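You operate a simulated robot arm through the tools that you are given. There is no shell and no other tool. Be economical: measure what you need, move in short steps, check, and stop when the job is done.

Carry out the task below with a simulated two-armed robot. There is one attempt and no reset: what you move stays moved.

TASK
Pick up the long green-banded bolt with one hand, pass it to the other hand and put it on the top of the brown desk. Take the grey rag from the vice end of the front table and put it on the small tray. Stack the small carton that says "Washers" from the grey table on top of the small carton labelled "Pins". Fetch the tall blue tin and set it on the top of the compressor. Take the yellow-banded holder from the grey table and put it on the grey plate. Fetch the tall white tin and set it on the top of the small grey cabinet. Take the dark yellow-banded nut on the grey table and put it away on the right half of the middle shelf of the grey rack. The order is free. Set down upright: long green-banded bolt, tall blue tin, tall white tin.

It is judged by the outcome, as a careful person would: the job done as asked, and still so three seconds after it is handed in. It fails if anything else is knocked over, pushed out of place, dropped, spilled or broken.

THE ROBOT
Two 7-joint arms with two-finger parallel grippers on one trunk, on a base that drives. Base frame: it is fixed to the floor where the robot stands at the start and does not move with it; the origin is under the middle of the robot, x ahead of it, y to its left, z up; the surface under the hand at the start is at about z = 0.8. Lengths are in m, angles in rad, forces in N, time in s.
The left shoulder is at the start at [-0.082, 0.119, 0.851], the right one opposite. With the tool pointing down near the work surface each hand reaches from about 0.16 to 0.58 m from the robot's upright axis, wherever it stands, measured 20 degrees to its own side. Places, roughly: dark yellow-banded nut (4x3x2 cm) [0.6, -2.7, 0.8]; grey plate (10x10x2 cm) [0.6, -2.3, 0.8]; grey rag (8x6x4 cm) [0.9, -0.5, 0.8]; long green-banded bolt (4x4x11 cm) [0.5, -0.1, 0.8]; right half of the middle shelf of the grey rack [4.1, -2.1, 0.9]; small carton [0.75, -2, 0.75]; small tray (13x10x3 cm) [1, -0.4, 0.8]; tall blue tin (8x8x8 cm) [0.5, -2.1, 0.8]; tall white tin (8x8x8 cm) [0.5, -2.7, 0.8]; top of the brown desk [-1.2, 0, 0.8]; top of the compressor [-3, -4.4, 0.4]; top of the small grey cabinet (17x22 cm) [2.1, -1.98, 0.96]; yellow-banded holder (7x7x5 cm) [0.4, -2.6, 0.8]. Payload 3.43 kg a hand.
Tool frame (each hand has its own): the origin (TCP) lies between the finger pads and is the grasp point; the fingertips stand 0.03 m ahead of it; z points along the fingers, y is the line along which they close. Largest opening 0.094 m; finger width 0.028, thickness 0.01; the body of the gripper, 0.05 by 0.096 m, starts 0.055 m behind the TCP.
Orientation is told as [roll, pitch, yaw] about the base's x, y, z axes, in that order, counted from this pose: with the fingers straight down and closing along the base's y, the tool's x points along the base's -x, its y along +y and its z along -z.

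THE INTERFACE
- The arms move only by the tool drive_tool. It takes "left_moves", "right_moves" or both (then of equal length, played together; a hand with none holds still); each is a list of rows, each a list of 7 numbers: the shift along the tool's x, y, z in units of 25 mm (1.0 is 25 mm), then the turn, a rotation vector about the tool's x, y, z in units of 6 degrees (1.0 is 6 degrees), then the closure, from 0 (fully open) to 1 (shut). In form: [[dx, dy, dz, rx, ry, rz, claw], ...]. A call has 1 to 12 rows; each row shifts and turns the commanded pose from where the row before left it, along the tool's axes as they then stand. A call with a number of a shift or a turn outside -1 to 1 is refused whole. Each row takes 0.2 s and may step no farther than 0.05 m and 0.15 rad from the row before; otherwise, or with a gripper value out of range, the whole call is refused. Where a pose cannot be reached the arm comes as near as it can. A force on the tool above 40 N (or 10 N above the force at the start of the call, whichever is more), or a blocked arm, ends the call early, and 0.2 s more pass. Each finger travels about 0.153 m/s and halts on what it meets, pressing with about 33 N; the grip force reading is that of the motor and also rises with nothing between the fingers. The clock runs only during rows and for 0.2 s after the last one: add rows that do not move to give the fingers time. It gives the time, the measured TCP pose, the force on the tool (base axes), the opening and the grip force at its end, in the units of the frame above (readings bear some noise), with the torque about the TCP (base axes, N m) and any sound that the robot's microphone picked up.
- Cameras (640 x 400 px; columns grow to the right, rows downward): "scene" is now at [0.0526, -0.0169, 1.5614]; the picture's right is [-0.13, -0.99, 0.00], its down [-0.72, 0.10, -0.69] and it looks along [0.68, -0.09, -0.73] (base axes); focal length 283 px, centre (320, 200). "left" rides on the left gripper at [0.076, -0.014, -0.103] in its tool frame; the picture's right is [0.18, 0.98, 0.00], its down [-0.75, 0.14, -0.64] and it looks along [-0.63, 0.12, 0.77] (tool axes); focal length 243 px, centre (320, 200). "right" rides on the right gripper at [0.076, 0.014, -0.102] in its tool frame; the picture's right is [-0.18, 0.98, 0.00], its down [-0.75, -0.14, -0.64] and it looks along [-0.63, -0.12, 0.77] (tool axes); focal length 243 px, centre (320, 200). There is no depth. A picture from a camera that has moved, and an enlarged one, comes with that camera's place and axes in the base frame and with its lens. The place of the scene camera against the robot may be out by one fixed shift of up to 0.025 m in any direction.
- get_image(camera): a new picture of that camera. No time passes.
- raise_lower(by): slides the trunk up (or, below 0, down) by that many m; the arms and the scene camera ride with it, the base frame stays. It gives what a move gives, with no picture.
- roll_base(legs): drives the robot by 1 to 6 legs, each [ahead, left, turn to the left] in m, m and rad, along the robot's own axes; the way and the turn of a leg run together, so that a leg with both is an arc; at most 1.5 m and 3.142 rad a leg. The arms and the cameras ride along, it lands a little off, and it stops where it bumps. It gives what a move gives.
- head_to(pan, tilt): turns the head with the scene camera to pan (to the left, within 2.496 rad either way) and tilt (down, from -0.506 to 1.204), counted from straight ahead of the robot. It gives what a move gives.
- close_up(camera, box): a new picture of the part [left, top, right, bottom] of that camera's present view, enlarged. No time passes.
- job_done(): hands the job in; it is judged then, once.

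Go step by step. Nothing tells you exact positions but the pictures and the camera data: compare them with the known pose of the tool, close in by small moves and look again before you grip or let go. The budget is 217 turns and 212 pictures, counting those below and the enlarged ones. Unless the task says otherwise, let go and move clear before handing in, and close with one line.

The tools are called after ">>>" as name(argument=value, ...) on one line, values as JSON. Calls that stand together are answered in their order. drive_tool: Moves the arms, as the interface text tells. Its arguments: {"type":"object","properties":{"left_moves":{"type":"array","items":{"type":"array","items":{"type":"number"}}},"right_moves":{"type":"array","items":{"type":"array","items":{"type":"number"}}}},"required":[]} The other tools are called the same way: raise_lower (by) slides the trunk up or down; roll_base (legs) drives the base; head_to (pan, tilt) turns the head that bears the scene camera; get_image (camera) takes a picture; close_up (camera, box) takes an enlarged picture of a part of a camera's view; job_done () hands the job in.

At the start:

```text
time_s: 0.0
left_tcp_pos: [0.36, 0.0437, 1.1177]
left_ee_rot: [0.0, -0.001, 0.001]
left_ft_force: [0.6, -0.6, 0.4]
left_wrist_torque: [0.0, 0.0, 0.01]
left_gripper_width: 0.094
left_grip_force: 0.0
right_tcp_pos: [0.309, -0.299, 1.1259]
right_ee_rot: [-0.001, 0.0, -0.001]
right_ft_force: [0.9, -0.3, -0.4]
right_wrist_torque: [0.0, 0.04, 0.03]
right_gripper_width: 0.0941
right_grip_force: 0.2
trunk travel left (down, up): [-0.275, 0.06]
robot x, y, heading: [-0.0021, 0.0007, -0.0]
head pan, tilt: [-0.133, 0.813]
```

scene: 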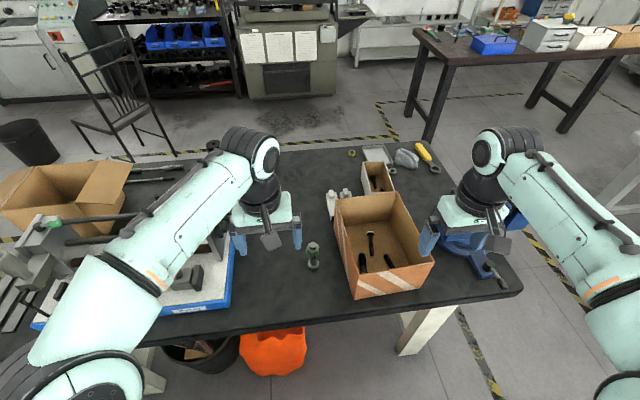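
right: 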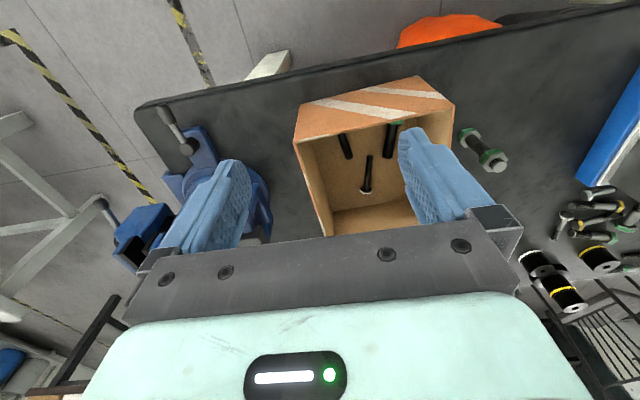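
left: 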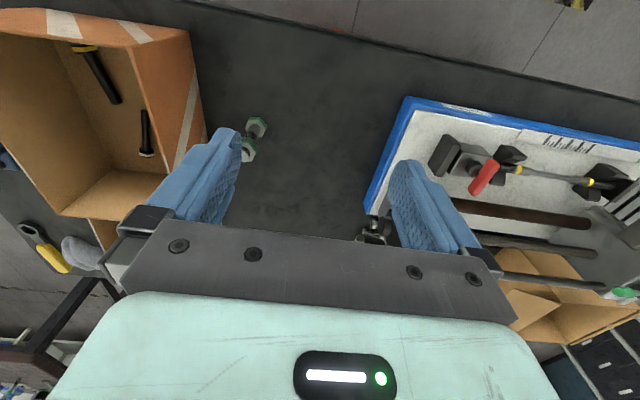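

I see the front table with the bolt near the middle, and the rag and tray beyond the carton. I'll look closer before moving.

>>> close_up(camera="scene", box=[270, 220, 360, 290])

>>> close_up(camera="scene", box=[320, 130, 460, 220])

>>> close_up(camera="left", box=[200, 90, 320, 190])

```text
5.71 times, centred on (315, 255) of scene
camera zoom: at [0.0526, -0.0169, 1.5614], right [-0.13, -0.99, 0.0], down [-0.72, 0.1, -0.69], along [0.68, -0.09, -0.73], focal length 1616 px, centre (349, -114)
```

zoom: 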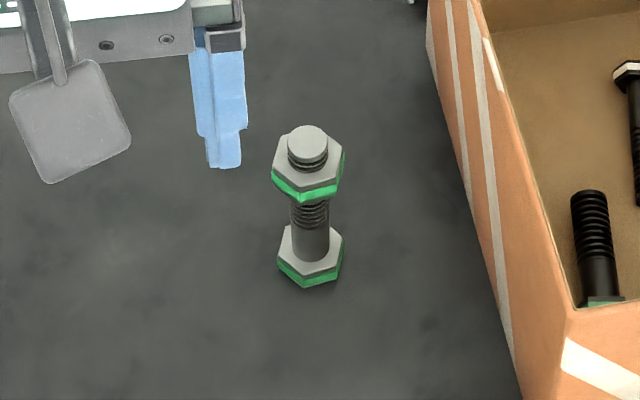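

```text
4.44 times, centred on (390, 175) of scene
camera zoom: at [0.0526, -0.0169, 1.5614], right [-0.13, -0.99, 0.0], down [-0.72, 0.1, -0.69], along [0.68, -0.09, -0.73], focal length 1257 px, centre (9, 311)
```

zoom: 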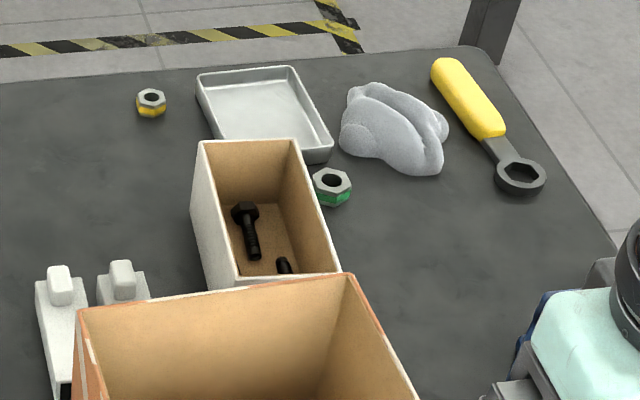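

```text
4.00 times, centred on (260, 140) of left
camera zoom: at [0.285, 0.0292, 1.2197], right [-0.18, 0.98, 0.0], down [0.75, 0.14, 0.64], along [0.63, 0.12, -0.77], focal length 970 px, centre (560, 440)
```

zoom: 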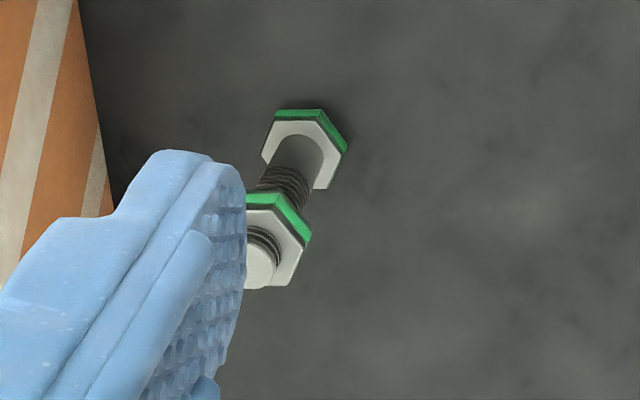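

The bolt stands upright near (0.48, -0.05) on its head, with its nut near the top. Before planning the handover I'll look at the brown desk behind me and at the right side.

>>> head_to(pan=2.49, tilt=0.5)

>>> get_image(camera="scene")

>>> head_to(pan=-2.49, tilt=0.4)

>>> get_image(camera="scene")

>>> head_to(pan=-1.3, tilt=0.4)

>>> get_image(camera="scene")

```text
time_s: 2.4
left_tcp_pos: [0.3606, 0.0421, 1.1173]
left_ee_rot: [0.0, -0.001, 0.003]
left_ft_force: [0.6, 0.6, 0.2]
left_wrist_torque: [0.02, -0.03, 0.01]
left_gripper_width: 0.094
left_grip_force: 0.0
right_tcp_pos: [0.3069, -0.2992, 1.1251]
right_ee_rot: [-0.001, -0.001, 0.0]
right_ft_force: [0.0, 0.5, 0.1]
right_wrist_torque: [0.02, 0.03, -0.01]
right_gripper_width: 0.094
right_grip_force: 0.0
trunk travel left (down, up): [-0.275, 0.06]
robot x, y, heading: [0.0, 0.002, 0.002]
head pan, tilt: [2.491, 0.499]
```

```text
205 pictures are left
camera scene: at [-0.0989, 0.0489, 1.5885], right [0.61, 0.8, 0.0], down [0.38, -0.29, -0.88], along [-0.7, 0.53, -0.48], focal length 283 px, centre (320, 200)
```

scene: 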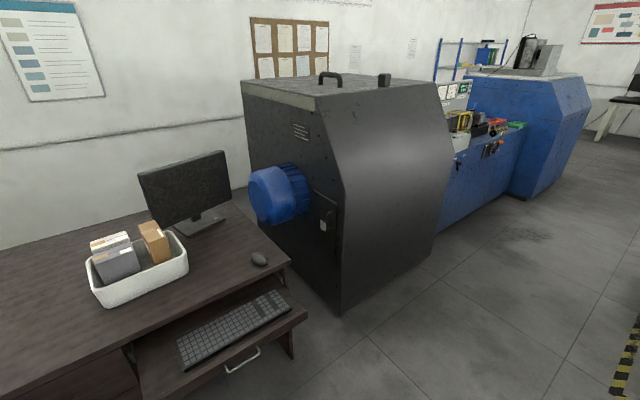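

```text
time_s: 6.3
left_tcp_pos: [0.3609, 0.0435, 1.1168]
left_ee_rot: [0.003, 0.0, 0.0]
left_ft_force: [0.7, -0.4, 0.9]
left_wrist_torque: [0.01, 0.0, 0.0]
left_gripper_width: 0.094
left_grip_force: 0.0
right_tcp_pos: [0.3079, -0.3005, 1.1242]
right_ee_rot: [0.002, -0.001, -0.001]
right_ft_force: [0.2, -0.1, -0.2]
right_wrist_torque: [0.01, -0.02, -0.05]
right_gripper_width: 0.0943
right_grip_force: 0.1
trunk travel left (down, up): [-0.275, 0.06]
robot x, y, heading: [0.0008, -0.0023, 0.003]
head pan, tilt: [-2.491, 0.4]
```

```text
204 pictures are left
camera scene: at [-0.1003, -0.0625, 1.5977], right [-0.61, 0.8, 0.0], down [0.31, 0.24, -0.92], along [-0.73, -0.56, -0.39], focal length 283 px, centre (320, 200)
```

scene: 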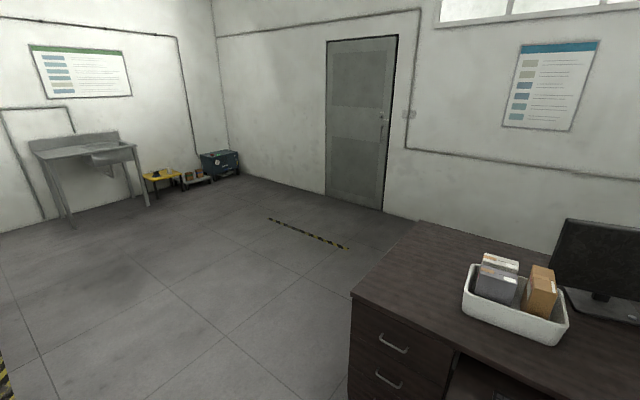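

```text
time_s: 7.7
left_tcp_pos: [0.3615, 0.0423, 1.1172]
left_ee_rot: [0.0, 0.001, 0.0]
left_ft_force: [-0.1, 0.5, -0.2]
left_wrist_torque: [-0.02, 0.0, -0.01]
left_gripper_width: 0.094
left_grip_force: 0.1
right_tcp_pos: [0.308, -0.2978, 1.1247]
right_ee_rot: [0.0, 0.0, 0.002]
right_ft_force: [-0.2, 0.1, -0.1]
right_wrist_torque: [0.04, -0.01, -0.01]
right_gripper_width: 0.094
right_grip_force: 0.2
trunk travel left (down, up): [-0.275, 0.06]
robot x, y, heading: [0.0003, -0.0012, -0.002]
head pan, tilt: [-1.3, 0.4]
```

```text
203 pictures are left
camera scene: at [-0.002, -0.0956, 1.5977], right [-0.96, -0.27, 0.0], down [-0.1, 0.38, -0.92], along [0.25, -0.89, -0.39], focal length 283 px, centre (320, 200)
```

scene: 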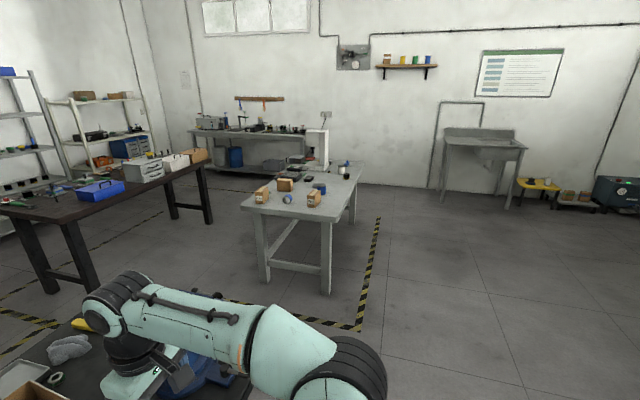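

The desk's near corner (y about -0.5 to -0.1) is clear. The plan is to pick the bolt from above with the right hand, take it over with the left hand held horizontal, and set it near the desk's end. First I move the left arm aside and the right hand over the bolt.

>>> drive_tool(left_moves=[[0, 1, 0, 0, 0, 0, 0], [0, 1, 0, 0, 0, 0, 0], [0, 1, 0, 0, 0, 0, 0], [0, 1, 0, 0, 0, 0, 0], [0, 1, 0, 0, 0, 0, 0], [0, 1, 0, 0, 0, 0, 0], [0, 1, 0, 0, 0, 0, 0], [0, 1, 0, 0, 0, 0, 0], [0, 0, 0, 0, 0, -1, 0], [0, 0, 0, 0, 0, -1, 0], [0, 0, 0, 0, 0, -1, 0], [0, 0, 0, 0, 0, -1, 0]], right_moves=[[0, 0, 0, 0, 0, 0, 0.3], [0, 0, 0, 0, 0, 0, 0.3], [-0.68, 1, 0, 0, 0, 0, 0.3], [-0.68, 1, 0, 0, 0, 0, 0.3], [-0.68, 1, 0, 0, 0, 0, 0.3], [-0.68, 1, 0, 0, 0, 0, 0.3], [-0.68, 1, 0, 0, 0, 0, 0.3], [-0.68, 1, 0, 0, 0, 0, 0.3], [-0.68, 1, 0, 0, 0, 0, 0.3], [-0.68, 1, 0, 0, 0, 0, 0.3], [-0.68, 1, 0, 0, 0, 0, 0.3], [-0.68, 1, 0, 0, 0, 0, 0.3]])

>>> head_to(pan=0.0, tilt=0.85)

>>> drive_tool(left_moves=[[0, 0, 0, 0, 0, -1, 0], [0, 0, 0, 0, 0, -1, 0], [0, 0, 0, 0, 0, -1, 0], [0, 0, 0, 0, 0, -1, 0], [0, 0, 0, 0, 0, -1, 0], [0, 0, 0, 0, 0, -1, 0], [0, 0, 0, 0, 0, -1, 0], [0, 0, 0, 0, 0, -1, 0], [0, 0, 0, 0, 0, -1, 0], [0, 0, 0, 0, 0, -1, 0], [0, 0, 0, 0, 0, -1, 0], [0, 0, 0, 0, 0, 0, 0]])

>>> drive_tool(left_moves=[[0, 0, 0, 0, 1, 0, 0], [0, 0, 0, 0, 1, 0, 0], [0, 0, 0, 0, 1, 0, 0], [0, 0, 0, 0, 1, 0, 0], [0, 0, 0, 0, 1, 0, 0], [0, 0, 0, 0, 1, 0, 0], [0, 0, 0, 0, 1, 0, 0], [0, 0, 0, 0, 1, 0, 0], [0, 0, 0, 0, 1, 0, 0], [0, 0, 0, 0, 1, 0, 0], [0, 0, 0, 0, 1, 0, 0], [0, 0, 0, 0, 1, 0, 0]])

>>> get_image(camera="scene")

>>> get_image(camera="right")

```text
time_s: 10.3
left_tcp_pos: [0.3603, 0.2428, 1.1178]
left_ee_rot: [0.001, 0.001, 0.421]
left_ft_force: [-0.5, -0.1, 1.0]
left_wrist_torque: [-0.02, 0.01, 0.0]
left_gripper_width: 0.0938
left_grip_force: 0.1
right_tcp_pos: [0.4589, -0.0563, 1.1179]
right_ee_rot: [0.001, -0.001, -0.001]
right_ft_force: [-0.4, -0.8, 0.1]
right_wrist_torque: [0.04, -0.01, -0.04]
right_gripper_width: 0.0659
right_grip_force: 0.1
right hand out of reach, approached as far as the arm can: row 12
trunk travel left (down, up): [-0.275, 0.06]
robot x, y, heading: [-0.0041, 0.0019, 0.003]
head pan, tilt: [-1.3, 0.4]
```

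```text
time_s: 11.7
left_tcp_pos: [0.3606, 0.2425, 1.1175]
left_ee_rot: [-0.001, -0.001, 0.418]
left_ft_force: [0.2, 0.9, 0.3]
left_wrist_torque: [0.01, 0.0, -0.01]
left_gripper_width: 0.094
left_grip_force: 0.1
right_tcp_pos: [0.458, -0.0575, 1.1191]
right_ee_rot: [0.0, -0.001, 0.001]
right_ft_force: [0.1, 0.0, -0.5]
right_wrist_torque: [-0.01, -0.02, 0.02]
right_gripper_width: 0.0658
right_grip_force: 0.1
trunk travel left (down, up): [-0.275, 0.06]
robot x, y, heading: [0.0022, 0.0015, -0.002]
head pan, tilt: [0.0, 0.85]
```

```text
time_s: 14.3
left_tcp_pos: [0.3603, 0.2432, 1.1174]
left_ee_rot: [0.0, 0.001, 1.572]
left_ft_force: [-0.2, -0.1, 0.5]
left_wrist_torque: [-0.05, 0.01, -0.02]
left_gripper_width: 0.0943
left_grip_force: 0.1
right_tcp_pos: [0.4595, -0.0578, 1.1185]
right_ee_rot: [0.002, 0.003, 0.0]
right_ft_force: [0.6, -0.1, -0.4]
right_wrist_torque: [-0.01, -0.01, 0.0]
right_gripper_width: 0.0659
right_grip_force: 0.1
trunk travel left (down, up): [-0.275, 0.06]
robot x, y, heading: [-0.0017, -0.0031, 0.0]
head pan, tilt: [0.0, 0.85]
```

```text
time_s: 16.9
left_tcp_pos: [0.3614, 0.2439, 1.1162]
left_ee_rot: [0.001, 1.257, 1.573]
left_ft_force: [0.1, -0.5, -0.3]
left_wrist_torque: [0.0, -0.02, -0.02]
left_gripper_width: 0.0938
left_grip_force: 0.1
right_tcp_pos: [0.4586, -0.0572, 1.118]
right_ee_rot: [0.001, -0.001, 0.0]
right_ft_force: [-0.3, -1.2, -0.3]
right_wrist_torque: [-0.01, -0.01, 0.04]
right_gripper_width: 0.066
right_grip_force: 0.1
trunk travel left (down, up): [-0.275, 0.06]
robot x, y, heading: [-0.0003, 0.001, -0.003]
head pan, tilt: [0.0, 0.85]
```

```text
202 pictures are left
camera scene: at [0.0517, -0.006, 1.5586], right [0.0, -1.0, 0.0], down [-0.75, 0.0, -0.66], along [0.66, 0.0, -0.75], focal length 283 px, centre (320, 200)
```

scene: 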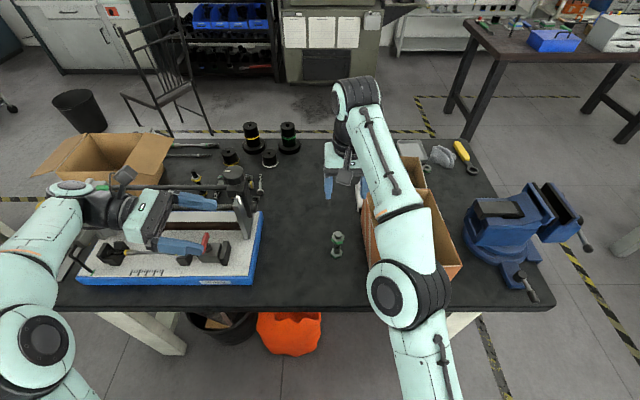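

```text
201 pictures are left
camera right: at [0.3831, -0.043, 1.2201], right [0.18, 0.98, 0.0], down [0.75, -0.14, 0.64], along [0.63, -0.12, -0.77], focal length 243 px, centre (320, 200)
```

right: 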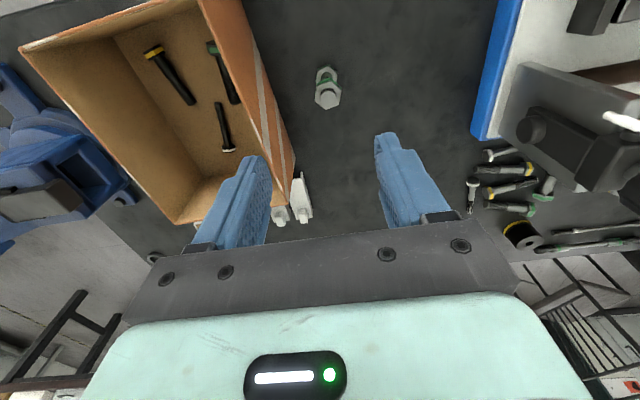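

Both hands behave; the bolt is at about (0.474, -0.049). I lower the right hand to just above the bolt and finish the left tilt to horizontal.

>>> drive_tool(left_moves=[[0, 0, 0, 0, 1, 0, 0], [0, 0, 0, 0, 1, 0, 0], [0, 0, 0, 0, 1, 0, 0], [0, 0, 0, 0, 0, 0, 0], [0, 0, 0, 0, 0, 0, 0], [0, 0, 0, 0, 0, 0, 0]], right_moves=[[0, 0.0, 0.95, 0, 0, 0, 0.3], [0, 0, 0.95, 0, 0, 0, 0.3], [-0.1, 0.1, 0.95, 0, 0, 0, 0.3], [-0.2, 0.1, 0.95, 0, 0, 0, 0.3], [-0.15, 0.1, 0.95, 0, 0, 0, 0.3], [-0.15, 0.0, 0.95, 0, 0, 0, 0.3]])

>>> get_image(camera="right")

>>> get_image(camera="scene")

```text
time_s: 18.3
left_tcp_pos: [0.3603, 0.2433, 1.1163]
left_ee_rot: [2.753, 1.571, -1.96]
left_ft_force: [-0.1, 0.1, 0.2]
left_wrist_torque: [0.01, 0.02, 0.0]
left_gripper_width: 0.094
left_grip_force: 0.2
right_tcp_pos: [0.4724, -0.0507, 0.9738]
right_ee_rot: [0.001, 0.0, 0.0]
right_ft_force: [-0.3, 0.5, -0.3]
right_wrist_torque: [0.0, -0.02, 0.0]
right_gripper_width: 0.0659
right_grip_force: 0.0
trunk travel left (down, up): [-0.275, 0.06]
robot x, y, heading: [-0.0017, 0.0016, 0.001]
head pan, tilt: [0.0, 0.85]
```

```text
200 pictures are left
camera right: at [0.3975, -0.0372, 1.075], right [0.18, 0.98, 0.0], down [0.75, -0.14, 0.64], along [0.63, -0.12, -0.77], focal length 243 px, centre (320, 200)
```

right: 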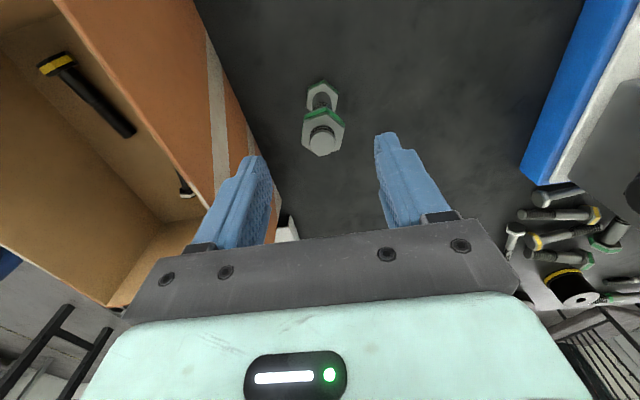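

```text
199 pictures are left
camera scene: at [0.0518, -0.0064, 1.5586], right [0.0, -1.0, 0.0], down [-0.75, 0.0, -0.66], along [0.66, 0.0, -0.75], focal length 283 px, centre (320, 200)
```

scene: 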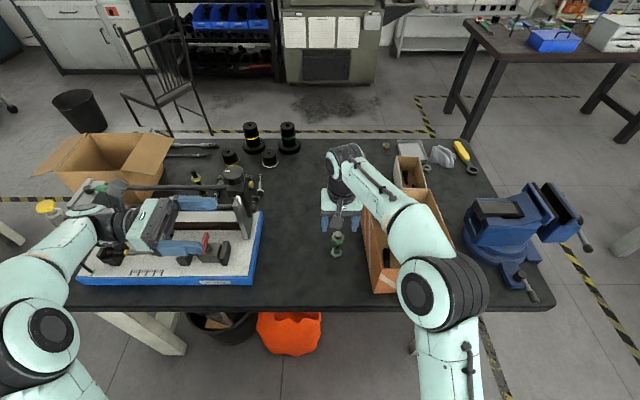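

The bolt is centred between the fingers. I descend and grip the nut.

>>> drive_tool(right_moves=[[-0.1, 0, 0.9, 0, 0, 0, 0.3], [-0.1, 0, 0.9, 0, 0, 0, 0.3], [0, 0, 0.9, 0, 0, 0, 0.3], [0, 0, 0, 0, 0, 0, 0.6], [0, 0, 0, 0, 0, 0, 1], [0, 0, 0, 0, 0, 0, 1], [0, 0, 0, 0, 0, 0, 1]])

>>> get_image(camera="right")

```text
time_s: 19.9
left_tcp_pos: [0.3603, 0.2428, 1.1174]
left_ee_rot: [-2.883, 1.57, -1.311]
left_ft_force: [-0.1, 0.5, -0.5]
left_wrist_torque: [-0.01, 0.01, 0.01]
left_gripper_width: 0.094
left_grip_force: 0.0
right_tcp_pos: [0.4767, -0.0511, 0.9061]
right_ee_rot: [-0.001, 0.0, -0.001]
right_ft_force: [0.2, 0.5, 0.1]
right_wrist_torque: [0.05, -0.02, 0.01]
right_gripper_width: 0.0352
right_grip_force: 33.4
trunk travel left (down, up): [-0.275, 0.06]
robot x, y, heading: [0.0016, 0.0024, 0.002]
head pan, tilt: [0.0, 0.85]
```

```text
198 pictures are left
camera right: at [0.4019, -0.0369, 1.0084], right [0.18, 0.98, 0.0], down [0.75, -0.14, 0.64], along [0.63, -0.12, -0.77], focal length 243 px, centre (320, 200)
```

right: 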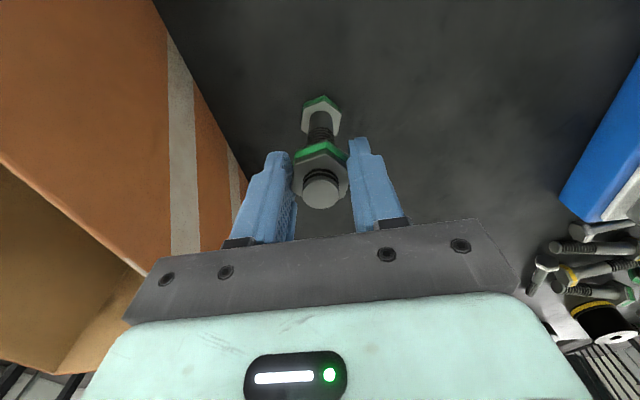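

Gripped at 35 mm. I lift it and bring it back toward me for the handover.

>>> drive_tool(right_moves=[[0, 0, -1, 0, 0, 0, 1], [0, 0, -1, 0, 0, 0, 1], [0, 0, -1, 0, 0, 0, 1], [0, 0, -1, 0, 0, 0, 1], [0.8, 0, -1, 0, 0, 0, 1], [0.8, 0, -1, 0, 0, 0, 1], [0.8, 0, -1, 0, 0, 0, 1], [0.8, 0, -1, 0, 0, 0, 1], [0, 0, 0, 0, 0, 0, 1]])

>>> get_image(camera="right")

>>> get_image(camera="left")

>>> get_image(camera="scene")

```text
time_s: 21.9
left_tcp_pos: [0.3617, 0.2429, 1.1163]
left_ee_rot: [1.944, 1.57, -2.768]
left_ft_force: [0.3, 0.1, 0.5]
left_wrist_torque: [0.0, -0.05, 0.0]
left_gripper_width: 0.0939
left_grip_force: 0.1
right_tcp_pos: [0.3984, -0.0493, 1.1062]
right_ee_rot: [-0.002, 0.0, 0.0]
right_ft_force: [0.7, 0.2, -0.6]
right_wrist_torque: [0.02, 0.02, 0.0]
right_gripper_width: 0.0002
right_grip_force: 33.2
trunk travel left (down, up): [-0.275, 0.06]
robot x, y, heading: [-0.0007, -0.0013, -0.003]
head pan, tilt: [0.0, 0.85]
```

```text
197 pictures are left
camera right: at [0.3225, -0.0356, 1.2086], right [0.18, 0.98, 0.0], down [0.75, -0.14, 0.64], along [0.63, -0.12, -0.77], focal length 243 px, centre (320, 200)
```

right: 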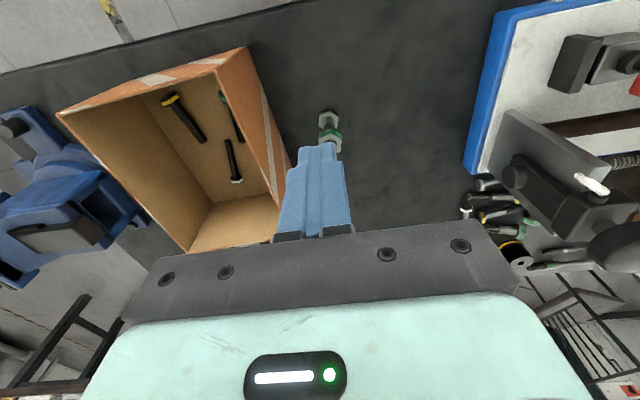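

```text
196 pictures are left
camera left: at [0.3759, 0.3458, 1.1929], right [-0.98, 0.0, 0.18], down [-0.14, 0.64, -0.75], along [-0.12, -0.77, -0.63], focal length 243 px, centre (320, 200)
```

left: 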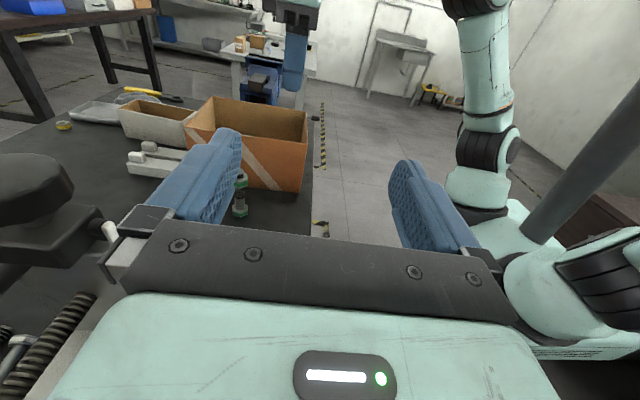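

```text
195 pictures are left
camera scene: at [0.0521, -0.0062, 1.5586], right [0.0, -1.0, 0.0], down [-0.75, 0.0, -0.66], along [0.66, 0.0, -0.75], focal length 283 px, centre (320, 200)
```

scene: 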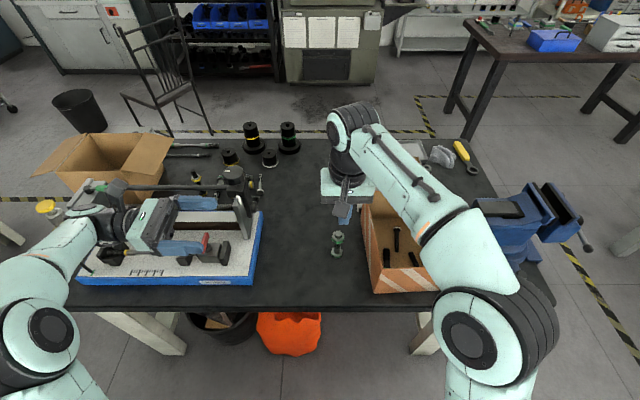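

The bolt slipped out and still stands in its place, so my grip was too high. I measure its height precisely.

>>> close_up(camera="right", box=[290, 90, 370, 150])

>>> close_up(camera="left", box=[200, 160, 280, 220])

>>> close_up(camera="scene", box=[300, 215, 380, 265])

```text
6.67 times, centred on (330, 120) of right
camera zoom: at [0.3225, -0.0356, 1.2086], right [0.18, 0.98, 0.0], down [0.75, -0.14, 0.64], along [0.63, -0.12, -0.77], focal length 1618 px, centre (253, 733)
```

zoom: 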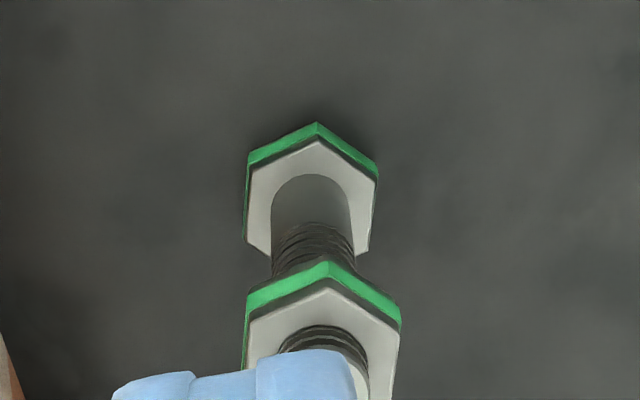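

```text
6.67 times, centred on (240, 190) of left
camera zoom: at [0.3759, 0.3458, 1.1929], right [-0.98, 0.0, 0.18], down [-0.14, 0.64, -0.75], along [-0.12, -0.77, -0.63], focal length 1618 px, centre (853, 267)
```

zoom: 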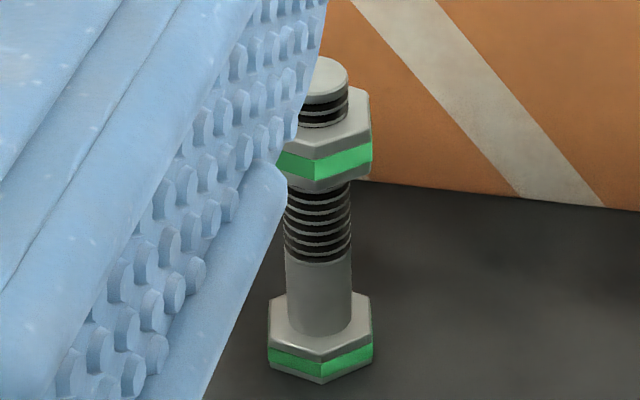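

```text
8.00 times, centred on (340, 240) of scene
camera zoom: at [0.0521, -0.0062, 1.5586], right [0.0, -1.0, 0.0], down [-0.75, 0.0, -0.66], along [0.66, 0.0, -0.75], focal length 2262 px, centre (160, -120)
```

zoom: 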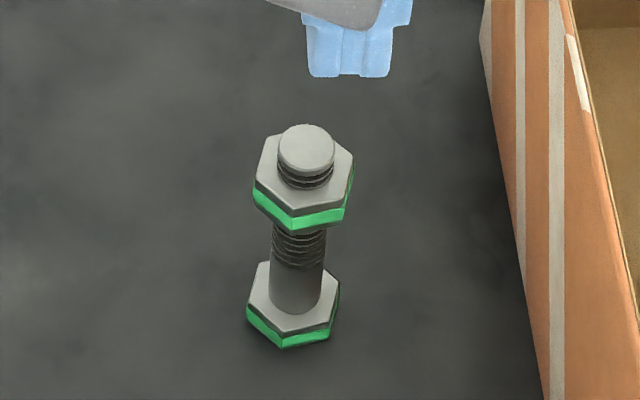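

The nut spans z about 0.876–0.894 and the bolt is at about (0.480, -0.050), so I'll grip 2 cm deeper.

>>> drive_tool(right_moves=[[0, 0, 0, 0, 0, 0, 0.3], [0, 0, 0, 0, 0, 0, 0.3], [-0.8, 0, 0.9, 0, 0, 0, 0.3], [-0.8, 0, 0.9, 0, 0, 0, 0.3], [-0.8, 0, 0.9, 0, 0, 0, 0.3], [-0.87, 0, 0.9, 0, 0, 0, 0.3], [0, 0, 0.9, 0, 0, 0, 0.3], [0, 0, 0.9, 0, 0, 0, 0.3]])

>>> drive_tool(right_moves=[[0, 0, 0.85, 0, 0, 0, 0.3], [0, 0, 0.85, 0, 0, 0, 0.3], [0, 0, 0.85, 0, 0, 0, 0.3], [0, 0, 0.88, 0, 0, 0, 0.3], [0, 0, 0, 0, 0, 0, 0.3]])

>>> get_image(camera="right")

```text
time_s: 23.7
left_tcp_pos: [0.3616, 0.2429, 1.1165]
left_ee_rot: [1.711, 1.57, -3.002]
left_ft_force: [0.3, 0.0, 0.0]
left_wrist_torque: [0.02, -0.01, -0.01]
left_gripper_width: 0.0939
left_grip_force: 0.0
right_tcp_pos: [0.4804, -0.0505, 0.9712]
right_ee_rot: [0.001, -0.002, 0.0]
right_ft_force: [0.0, 0.1, 0.0]
right_wrist_torque: [0.0, 0.03, 0.01]
right_gripper_width: 0.0657
right_grip_force: 0.0
trunk travel left (down, up): [-0.275, 0.06]
robot x, y, heading: [-0.0007, 0.0003, 0.002]
head pan, tilt: [0.0, 0.85]
```

```text
time_s: 24.9
left_tcp_pos: [0.3604, 0.2423, 1.1169]
left_ee_rot: [-1.677, 1.571, -0.107]
left_ft_force: [0.4, 0.5, 0.9]
left_wrist_torque: [0.03, -0.04, -0.02]
left_gripper_width: 0.094
left_grip_force: 0.1
right_tcp_pos: [0.4804, -0.0504, 0.886]
right_ee_rot: [0.001, 0.0, -0.001]
right_ft_force: [0.0, -0.5, 0.0]
right_wrist_torque: [0.03, -0.02, 0.01]
right_gripper_width: 0.0658
right_grip_force: 0.0
trunk travel left (down, up): [-0.275, 0.06]
robot x, y, heading: [-0.0014, 0.0, -0.002]
head pan, tilt: [0.0, 0.85]
```

```text
191 pictures are left
camera right: at [0.4042, -0.0366, 0.9875], right [0.18, 0.98, 0.0], down [0.75, -0.14, 0.64], along [0.63, -0.12, -0.77], focal length 243 px, centre (320, 200)
```

right: 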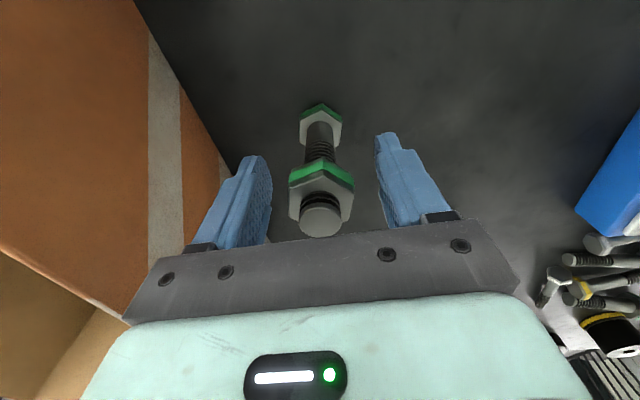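

The nut now sits at the grasp point; I close, wait, and lift a little.

>>> drive_tool(right_moves=[[0, 0, 0, 0, 0, 0, 0.6], [0, 0, 0, 0, 0, 0, 1], [0, 0, 0, 0, 0, 0, 1], [0, 0, 0, 0, 0, 0, 1], [0, 0, -0.4, 0, 0, 0, 1], [0, 0, -0.4, 0, 0, 0, 1], [0, 0, -0.4, 0, 0, 0, 1], [0, 0, 0, 0, 0, 0, 1]])

>>> get_image(camera="right")

```text
time_s: 26.7
left_tcp_pos: [0.3624, 0.2426, 1.1169]
left_ee_rot: [1.625, 1.57, -3.086]
left_ft_force: [-0.1, 0.2, -0.3]
left_wrist_torque: [0.0, 0.01, -0.01]
left_gripper_width: 0.094
left_grip_force: 0.1
right_tcp_pos: [0.4801, -0.0492, 0.9158]
right_ee_rot: [0.002, -0.001, 0.0]
right_ft_force: [0.2, 0.5, -3.9]
right_wrist_torque: [-0.01, 0.01, -0.01]
right_gripper_width: 0.0344
right_grip_force: 33.2
trunk travel left (down, up): [-0.275, 0.06]
robot x, y, heading: [-0.0009, 0.0016, -0.003]
head pan, tilt: [0.0, 0.85]
```

```text
190 pictures are left
camera right: at [0.4046, -0.0363, 1.0177], right [0.18, 0.98, 0.0], down [0.75, -0.14, 0.64], along [0.63, -0.12, -0.77], focal length 243 px, centre (320, 200)
```

right: 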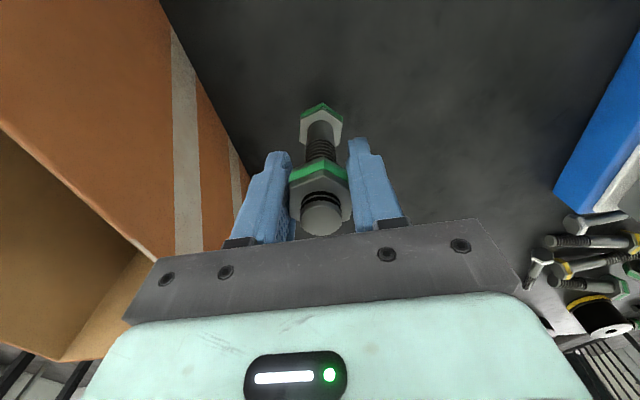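

The bolt is held (about 0.4 kg). I lift it to the handover spot and bring the left hand level with its shaft.

>>> drive_tool(right_moves=[[0, 0, -1, 0, 0, 0, 1], [0, 0, -1, 0, 0, 0, 1], [0, 0, -1, 0, 0, 0, 1], [0.8, 0, -1, 0, 0, 0, 1], [0.8, 0, -1, 0, 0, 0, 1], [0.8, 0, -1, 0, 0, 0, 1], [0.8, 0, -1, 0, 0, 0, 1], [0, 0, -0.6, 0, 0, 0, 1], [0, 0, 0, 0, 0, 0, 1]], left_moves=[[0, 0, 0, 0, 0, 0, 0.2], [0, 0, 0, 0, 0, 0, 0.2], [0, 0, 0, 0, 0, 0, 0.2], [-0.75, -0.5, 0.8, 0, 0, 0, 0.2], [-0.75, -0.5, 0.8, 0, 0, 0, 0.2], [-0.75, -0.5, 0.8, 0, 0, 0, 0.2], [0, 0, 1, 0, 0, 0, 0.2], [0, 0, 1, 0, 0, 0, 0.2], [0, 0, 1, 0, 0, 0, 0.2]])

>>> get_image(camera="left")

>>> get_image(camera="scene")

```text
time_s: 28.7
left_tcp_pos: [0.3994, 0.1075, 1.0604]
left_ee_rot: [0.226, 1.568, 1.796]
left_ft_force: [0.4, 0.0, 0.3]
left_wrist_torque: [0.0, 0.01, 0.02]
left_gripper_width: 0.0753
left_grip_force: 0.0
right_tcp_pos: [0.3988, -0.0502, 1.1055]
right_ee_rot: [0.001, 0.0, 0.0]
right_ft_force: [-0.3, 0.4, -3.9]
right_wrist_torque: [0.02, 0.01, 0.01]
right_gripper_width: 0.0343
right_grip_force: 33.2
trunk travel left (down, up): [-0.275, 0.06]
robot x, y, heading: [-0.0028, -0.0024, 0.002]
head pan, tilt: [0.0, 0.85]
```

```text
189 pictures are left
camera left: at [0.4128, 0.2105, 1.1371], right [-0.98, 0.0, 0.18], down [-0.14, 0.64, -0.75], along [-0.12, -0.77, -0.63], focal length 243 px, centre (320, 200)
```

left: 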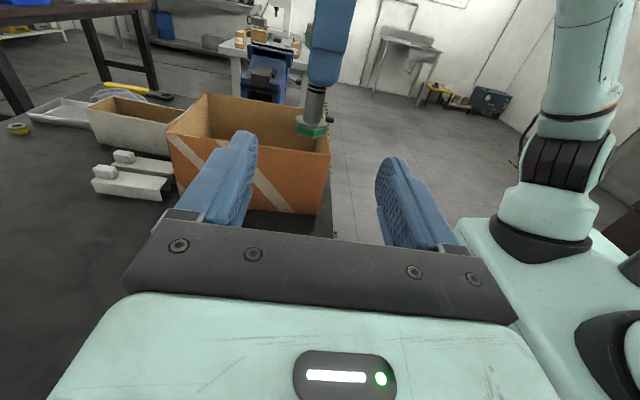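

```text
188 pictures are left
camera scene: at [0.0516, -0.0069, 1.5585], right [0.0, -1.0, 0.0], down [-0.75, 0.0, -0.66], along [0.66, 0.0, -0.75], focal length 283 px, centre (320, 200)
```

scene: 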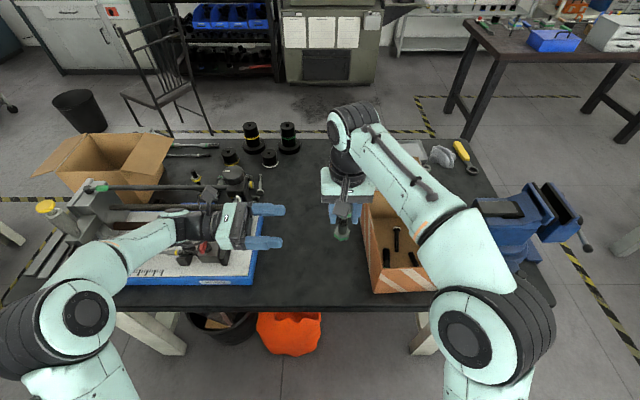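

Aligned well. I advance the left hand and check before the final approach.

>>> drive_tool(left_moves=[[0, 0, 1, 0, 0, 0, 0.2], [0, 0, 1, 0, 0, 0, 0.2], [0, 0, 1, 0, 0, 0, 0.2], [0, 0, 1, 0, 0, 0, 0.2], [0, 0, 0, 0, 0, 0, 0.2]])

>>> get_image(camera="left")

```text
time_s: 29.9
left_tcp_pos: [0.3982, 0.0073, 1.0613]
left_ee_rot: [2.037, 1.571, -2.679]
left_ft_force: [-0.5, -0.3, 0.0]
left_wrist_torque: [0.0, -0.01, 0.02]
left_gripper_width: 0.0753
left_grip_force: 0.1
right_tcp_pos: [0.4002, -0.0492, 1.105]
right_ee_rot: [0.0, 0.0, -0.002]
right_ft_force: [0.0, -0.4, -4.9]
right_wrist_torque: [0.01, 0.02, -0.01]
right_gripper_width: 0.0346
right_grip_force: 33.0
trunk travel left (down, up): [-0.275, 0.06]
robot x, y, heading: [0.0021, -0.0, -0.004]
head pan, tilt: [0.0, 0.85]
```

```text
187 pictures are left
camera left: at [0.4132, 0.1108, 1.1377], right [-0.98, 0.0, 0.18], down [-0.14, 0.64, -0.75], along [-0.12, -0.77, -0.63], focal length 243 px, centre (320, 200)
```

left: 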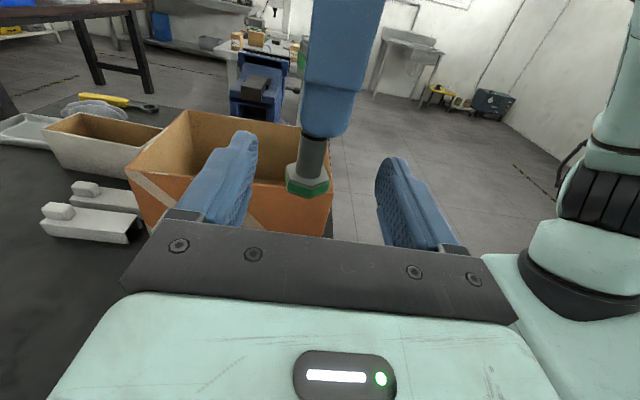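

The free shaft spans z about 1.03–1.075, so I drop the left hand 8 mm, advance to the shaft and close.

>>> drive_tool(left_moves=[[-0.33, 0, 0.6, 0, 0, 0, 0.2], [0, 0, 0.8, 0, 0, 0, 0.2], [0, 0, 0.85, 0, 0, 0, 0.2], [0, 0, 0, 0, 0, 0, 0.2]])

>>> get_image(camera="left")

>>> get_image(camera="right")

```text
time_s: 30.9
left_tcp_pos: [0.3993, -0.0483, 1.0531]
left_ee_rot: [2.663, 1.57, -2.049]
left_ft_force: [0.4, 0.5, -0.4]
left_wrist_torque: [0.0, -0.01, -0.01]
left_gripper_width: 0.0752
left_grip_force: 0.1
right_tcp_pos: [0.3997, -0.0491, 1.1057]
right_ee_rot: [0.0, 0.001, -0.001]
right_ft_force: [-0.1, 0.2, -4.4]
right_wrist_torque: [-0.03, -0.01, 0.04]
right_gripper_width: 0.0343
right_grip_force: 32.9
trunk travel left (down, up): [-0.275, 0.06]
robot x, y, heading: [0.0019, -0.0015, -0.002]
head pan, tilt: [0.0, 0.85]
```

```text
186 pictures are left
camera left: at [0.4131, 0.0546, 1.1288], right [-0.98, 0.0, 0.18], down [-0.14, 0.64, -0.75], along [-0.12, -0.77, -0.63], focal length 243 px, centre (320, 200)
```

left: 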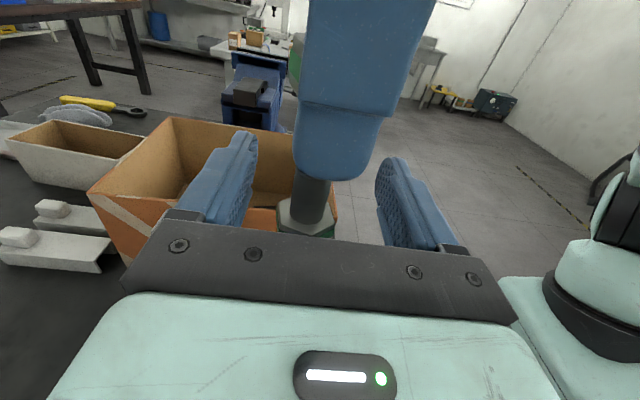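

```text
185 pictures are left
camera right: at [0.3248, -0.0361, 1.2075], right [0.18, 0.98, 0.0], down [0.75, -0.14, 0.64], along [0.63, -0.12, -0.77], focal length 243 px, centre (320, 200)
```

right: 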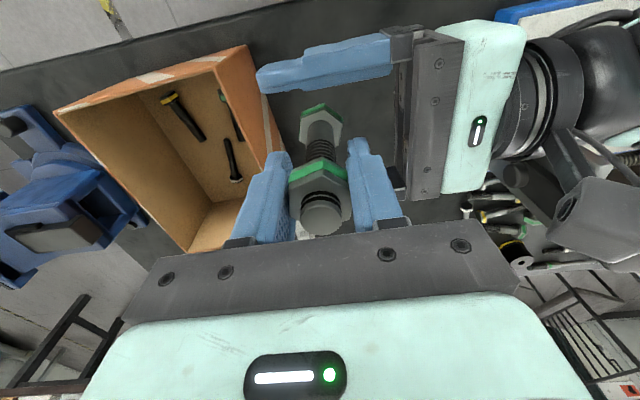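

The shaft lies between the left pads. I close the left hand and check its force.

>>> drive_tool(left_moves=[[0, 0, 0, 0, 0, 0, 0.5], [0, 0, 0, 0, 0, 0, 1], [0, 0, 0, 0, 0, 0, 1], [0, 0, 0, 0, 0, 0, 1], [0, 0, 0, 0, 0, 0, 1]])

>>> get_image(camera="right")

>>> get_image(camera="left")

```text
time_s: 32.1
left_tcp_pos: [0.4003, -0.0482, 1.0528]
left_ee_rot: [0.824, 1.571, 2.398]
left_ft_force: [28.6, -4.1, 0.0]
left_wrist_torque: [-0.07, 0.81, 0.08]
left_gripper_width: 0.0242
left_grip_force: 33.1
right_tcp_pos: [0.4001, -0.0494, 1.1054]
right_ee_rot: [0.001, 0.004, 0.002]
right_ft_force: [-28.2, 4.0, -3.3]
right_wrist_torque: [0.27, 0.68, -0.02]
right_gripper_width: 0.034
right_grip_force: 33.0
trunk travel left (down, up): [-0.275, 0.06]
robot x, y, heading: [-0.0001, 0.0043, 0.002]
head pan, tilt: [0.0, 0.85]
```

```text
184 pictures are left
camera right: at [0.3239, -0.0358, 1.2079], right [0.18, 0.98, 0.0], down [0.76, -0.14, 0.64], along [0.63, -0.12, -0.77], focal length 243 px, centre (320, 200)
```

right: 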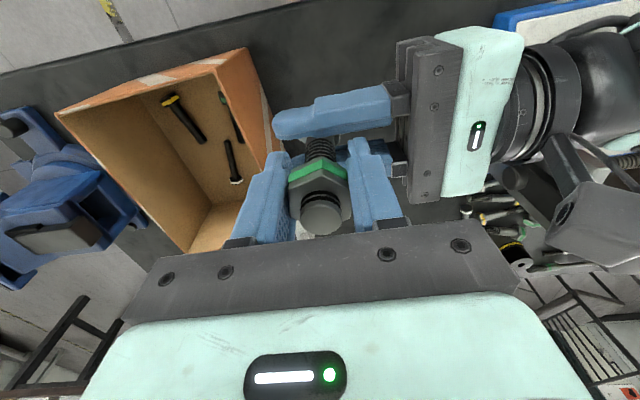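

```text
183 pictures are left
camera left: at [0.4141, 0.0553, 1.1287], right [-0.98, -0.01, 0.19], down [-0.15, 0.64, -0.75], along [-0.11, -0.77, -0.63], focal length 243 px, centre (320, 200)
```

left: 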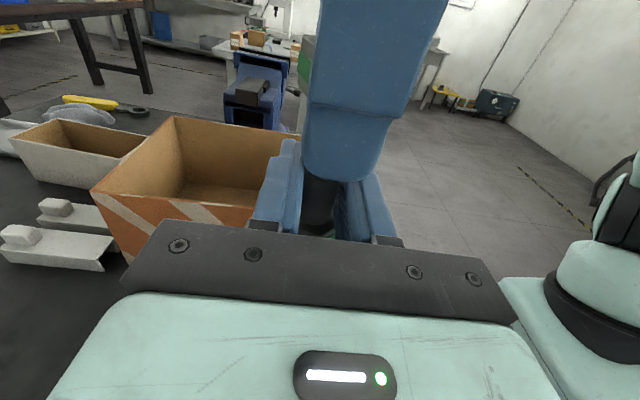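

Both grip it, with about 28 N of sideways strain. I relieve it by moving the left hand a few mm toward +x before the right releases.

>>> drive_tool(left_moves=[[0, -0.1, 0, 0, 0, 0, 1], [0, 0, 0, 0, 0, 0, 1]])

```text
time_s: 32.7
left_tcp_pos: [0.4016, -0.0485, 1.0534]
left_ee_rot: [1.143, 1.573, 2.713]
left_ft_force: [21.3, -4.4, 0.3]
left_wrist_torque: [0.13, 0.61, 0.02]
left_gripper_width: 0.0243
left_grip_force: 33.1
right_tcp_pos: [0.3999, -0.0505, 1.1057]
right_ee_rot: [-0.001, -0.001, 0.001]
right_ft_force: [-19.2, 4.5, -4.0]
right_wrist_torque: [0.12, 0.45, 0.02]
right_gripper_width: 0.0341
right_grip_force: 33.2
trunk travel left (down, up): [-0.275, 0.06]
robot x, y, heading: [-0.0012, -0.0003, -0.002]
head pan, tilt: [0.0, 0.85]
```

>>> drive_tool(left_moves=[[0, -0.12, 0, 0, 0, 0, 1], [0, -0.12, 0, 0, 0, 0, 1], [0, 0, 0, 0, 0, 0, 1]])

```text
time_s: 33.5
left_tcp_pos: [0.4028, -0.0504, 1.0523]
left_ee_rot: [-2.798, 1.569, -1.238]
left_ft_force: [-16.7, -0.4, 0.4]
left_wrist_torque: [0.21, -0.2, -0.02]
left_gripper_width: 0.0239
left_grip_force: 32.3
right_tcp_pos: [0.4017, -0.0515, 1.1058]
right_ee_rot: [0.0, -0.009, -0.003]
right_ft_force: [17.5, 1.4, -4.0]
right_wrist_torque: [-0.15, -0.72, 0.04]
right_gripper_width: 0.034
right_grip_force: 32.8
trunk travel left (down, up): [-0.275, 0.06]
robot x, y, heading: [-0.0034, 0.0019, -0.003]
head pan, tilt: [0.0, 0.85]
```

Overshot a little; I go back 2.5 mm, then open the right hand and lift it away.

>>> drive_tool(left_moves=[[0, 0.11, 0, 0, 0, 0, 1], [0, 0, 0, 0, 0, 0, 1]])

>>> drive_tool(right_moves=[[0, 0, 0, 0, 0, 0, 0.6], [0, 0, 0, 0, 0, 0, 0.2], [0, 0, 0, 0, 0, 0, 0.2], [0, 0, -0.5, 0, 0, 0, 0.2], [0, 0, -0.8, 0, 0, 0, 0.2], [0, 0, -0.8, 0, 0, 0, 0.2], [0.5, -0.5, -0.8, 0, 0, 0, 0.2], [0.8, -1, 0, 0, 0, 0, 0.2], [0.8, -1, 0, 0, 0, 0, 0.2], [0, -1, 0, 0, 0, 0, 0.2], [0, -1, 0, 0, 0, 0, 0.2], [0, -1, 0, 0, 0, 0, 0.2]])

>>> get_image(camera="left")

>>> get_image(camera="scene")

```text
time_s: 34.1
left_tcp_pos: [0.4033, -0.0484, 1.0526]
left_ee_rot: [-2.291, 1.57, -0.722]
left_ft_force: [-19.9, -3.1, 0.4]
left_wrist_torque: [0.33, -0.23, -0.07]
left_gripper_width: 0.024
left_grip_force: 33.0
right_tcp_pos: [0.4016, -0.0508, 1.1059]
right_ee_rot: [0.002, -0.004, -0.002]
right_ft_force: [20.8, 0.8, -3.5]
right_wrist_torque: [-0.24, -0.84, 0.0]
right_gripper_width: 0.0339
right_grip_force: 33.5
trunk travel left (down, up): [-0.275, 0.06]
robot x, y, heading: [0.001, 0.0047, -0.001]
head pan, tilt: [0.0, 0.85]
```

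```text
time_s: 36.7
left_tcp_pos: [0.405, -0.0475, 1.0526]
left_ee_rot: [0.424, 1.57, 1.992]
left_ft_force: [0.6, -0.7, -1.5]
left_wrist_torque: [-0.02, 0.0, 0.01]
left_gripper_width: 0.0238
left_grip_force: 32.8
right_tcp_pos: [0.3463, -0.1885, 1.1788]
right_ee_rot: [0.001, 0.0, 0.001]
right_ft_force: [0.2, 0.3, -0.6]
right_wrist_torque: [0.02, 0.04, 0.0]
right_gripper_width: 0.0755
right_grip_force: 0.0
trunk travel left (down, up): [-0.275, 0.06]
robot x, y, heading: [0.0004, -0.0024, -0.003]
head pan, tilt: [0.0, 0.85]
```

```text
182 pictures are left
camera left: at [0.4191, 0.0546, 1.1285], right [-0.98, 0.0, 0.18], down [-0.14, 0.64, -0.75], along [-0.12, -0.77, -0.63], focal length 243 px, centre (320, 200)
```

left: 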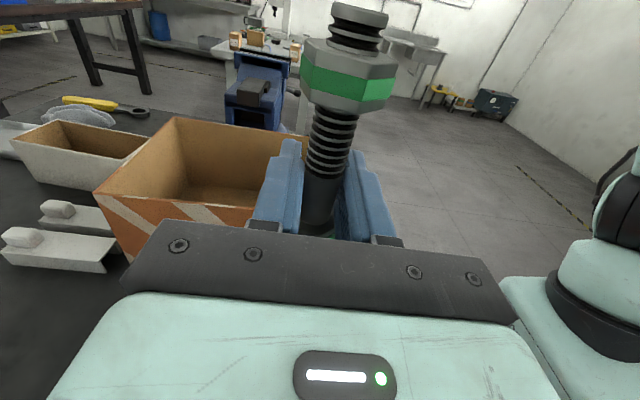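

```text
181 pictures are left
camera scene: at [0.0519, -0.0069, 1.5585], right [0.0, -1.0, 0.0], down [-0.75, 0.0, -0.66], along [0.66, 0.0, -0.75], focal length 283 px, centre (320, 200)
```

scene: 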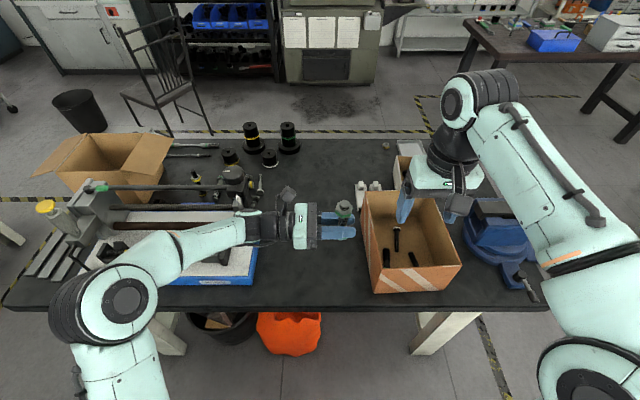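

The handover worked and the bolt is upright in the left hand. Now I back away, turn round to face the desk and shift toward its free end.

>>> roll_base(legs=[[-0.3, 0, 0], [0, 0, -1.571], [0, 0, -1.571], [0, 0.4, 0]])

>>> get_image(camera="scene")

>>> get_image(camera="left")

```text
time_s: 50.1
left_tcp_pos: [-0.7128, -0.3465, 1.0523]
left_ee_rot: [1.555, 1.571, -0.031]
left_ft_force: [1.0, 0.4, -0.4]
left_wrist_torque: [0.04, -0.01, 0.02]
left_gripper_width: 0.0239
left_grip_force: 33.4
right_tcp_pos: [-0.6539, -0.2067, 1.1788]
right_ee_rot: [0.001, 0.0, 3.128]
right_ft_force: [0.9, 0.0, -0.6]
right_wrist_torque: [0.01, -0.02, 0.02]
right_gripper_width: 0.0751
right_grip_force: 0.0
trunk travel left (down, up): [-0.275, 0.06]
robot x, y, heading: [-0.3057, -0.4039, 3.129]
head pan, tilt: [0.0, 0.85]
```

```text
180 pictures are left
camera scene: at [-0.3261, -0.4061, 1.5585], right [0.01, 1.0, 0.0], down [0.75, -0.01, -0.66], along [-0.66, 0.01, -0.75], focal length 283 px, centre (320, 200)
```

scene: 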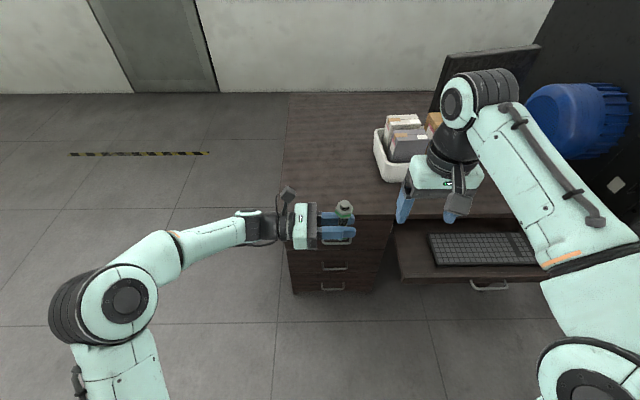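

```text
179 pictures are left
camera left: at [-0.7282, -0.4484, 1.1285], right [0.98, -0.01, 0.18], down [0.13, -0.64, -0.75], along [0.13, 0.76, -0.63], focal length 243 px, centre (320, 200)
```

left: 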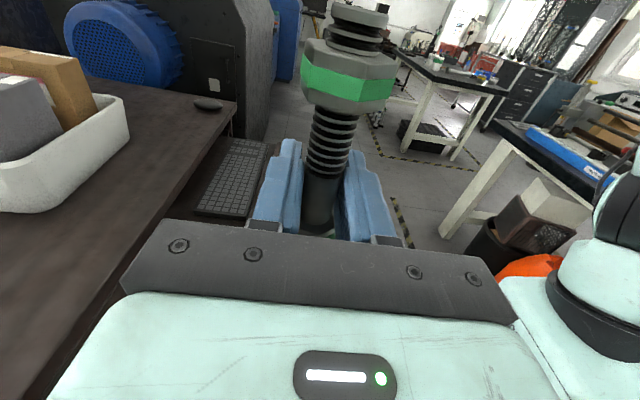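

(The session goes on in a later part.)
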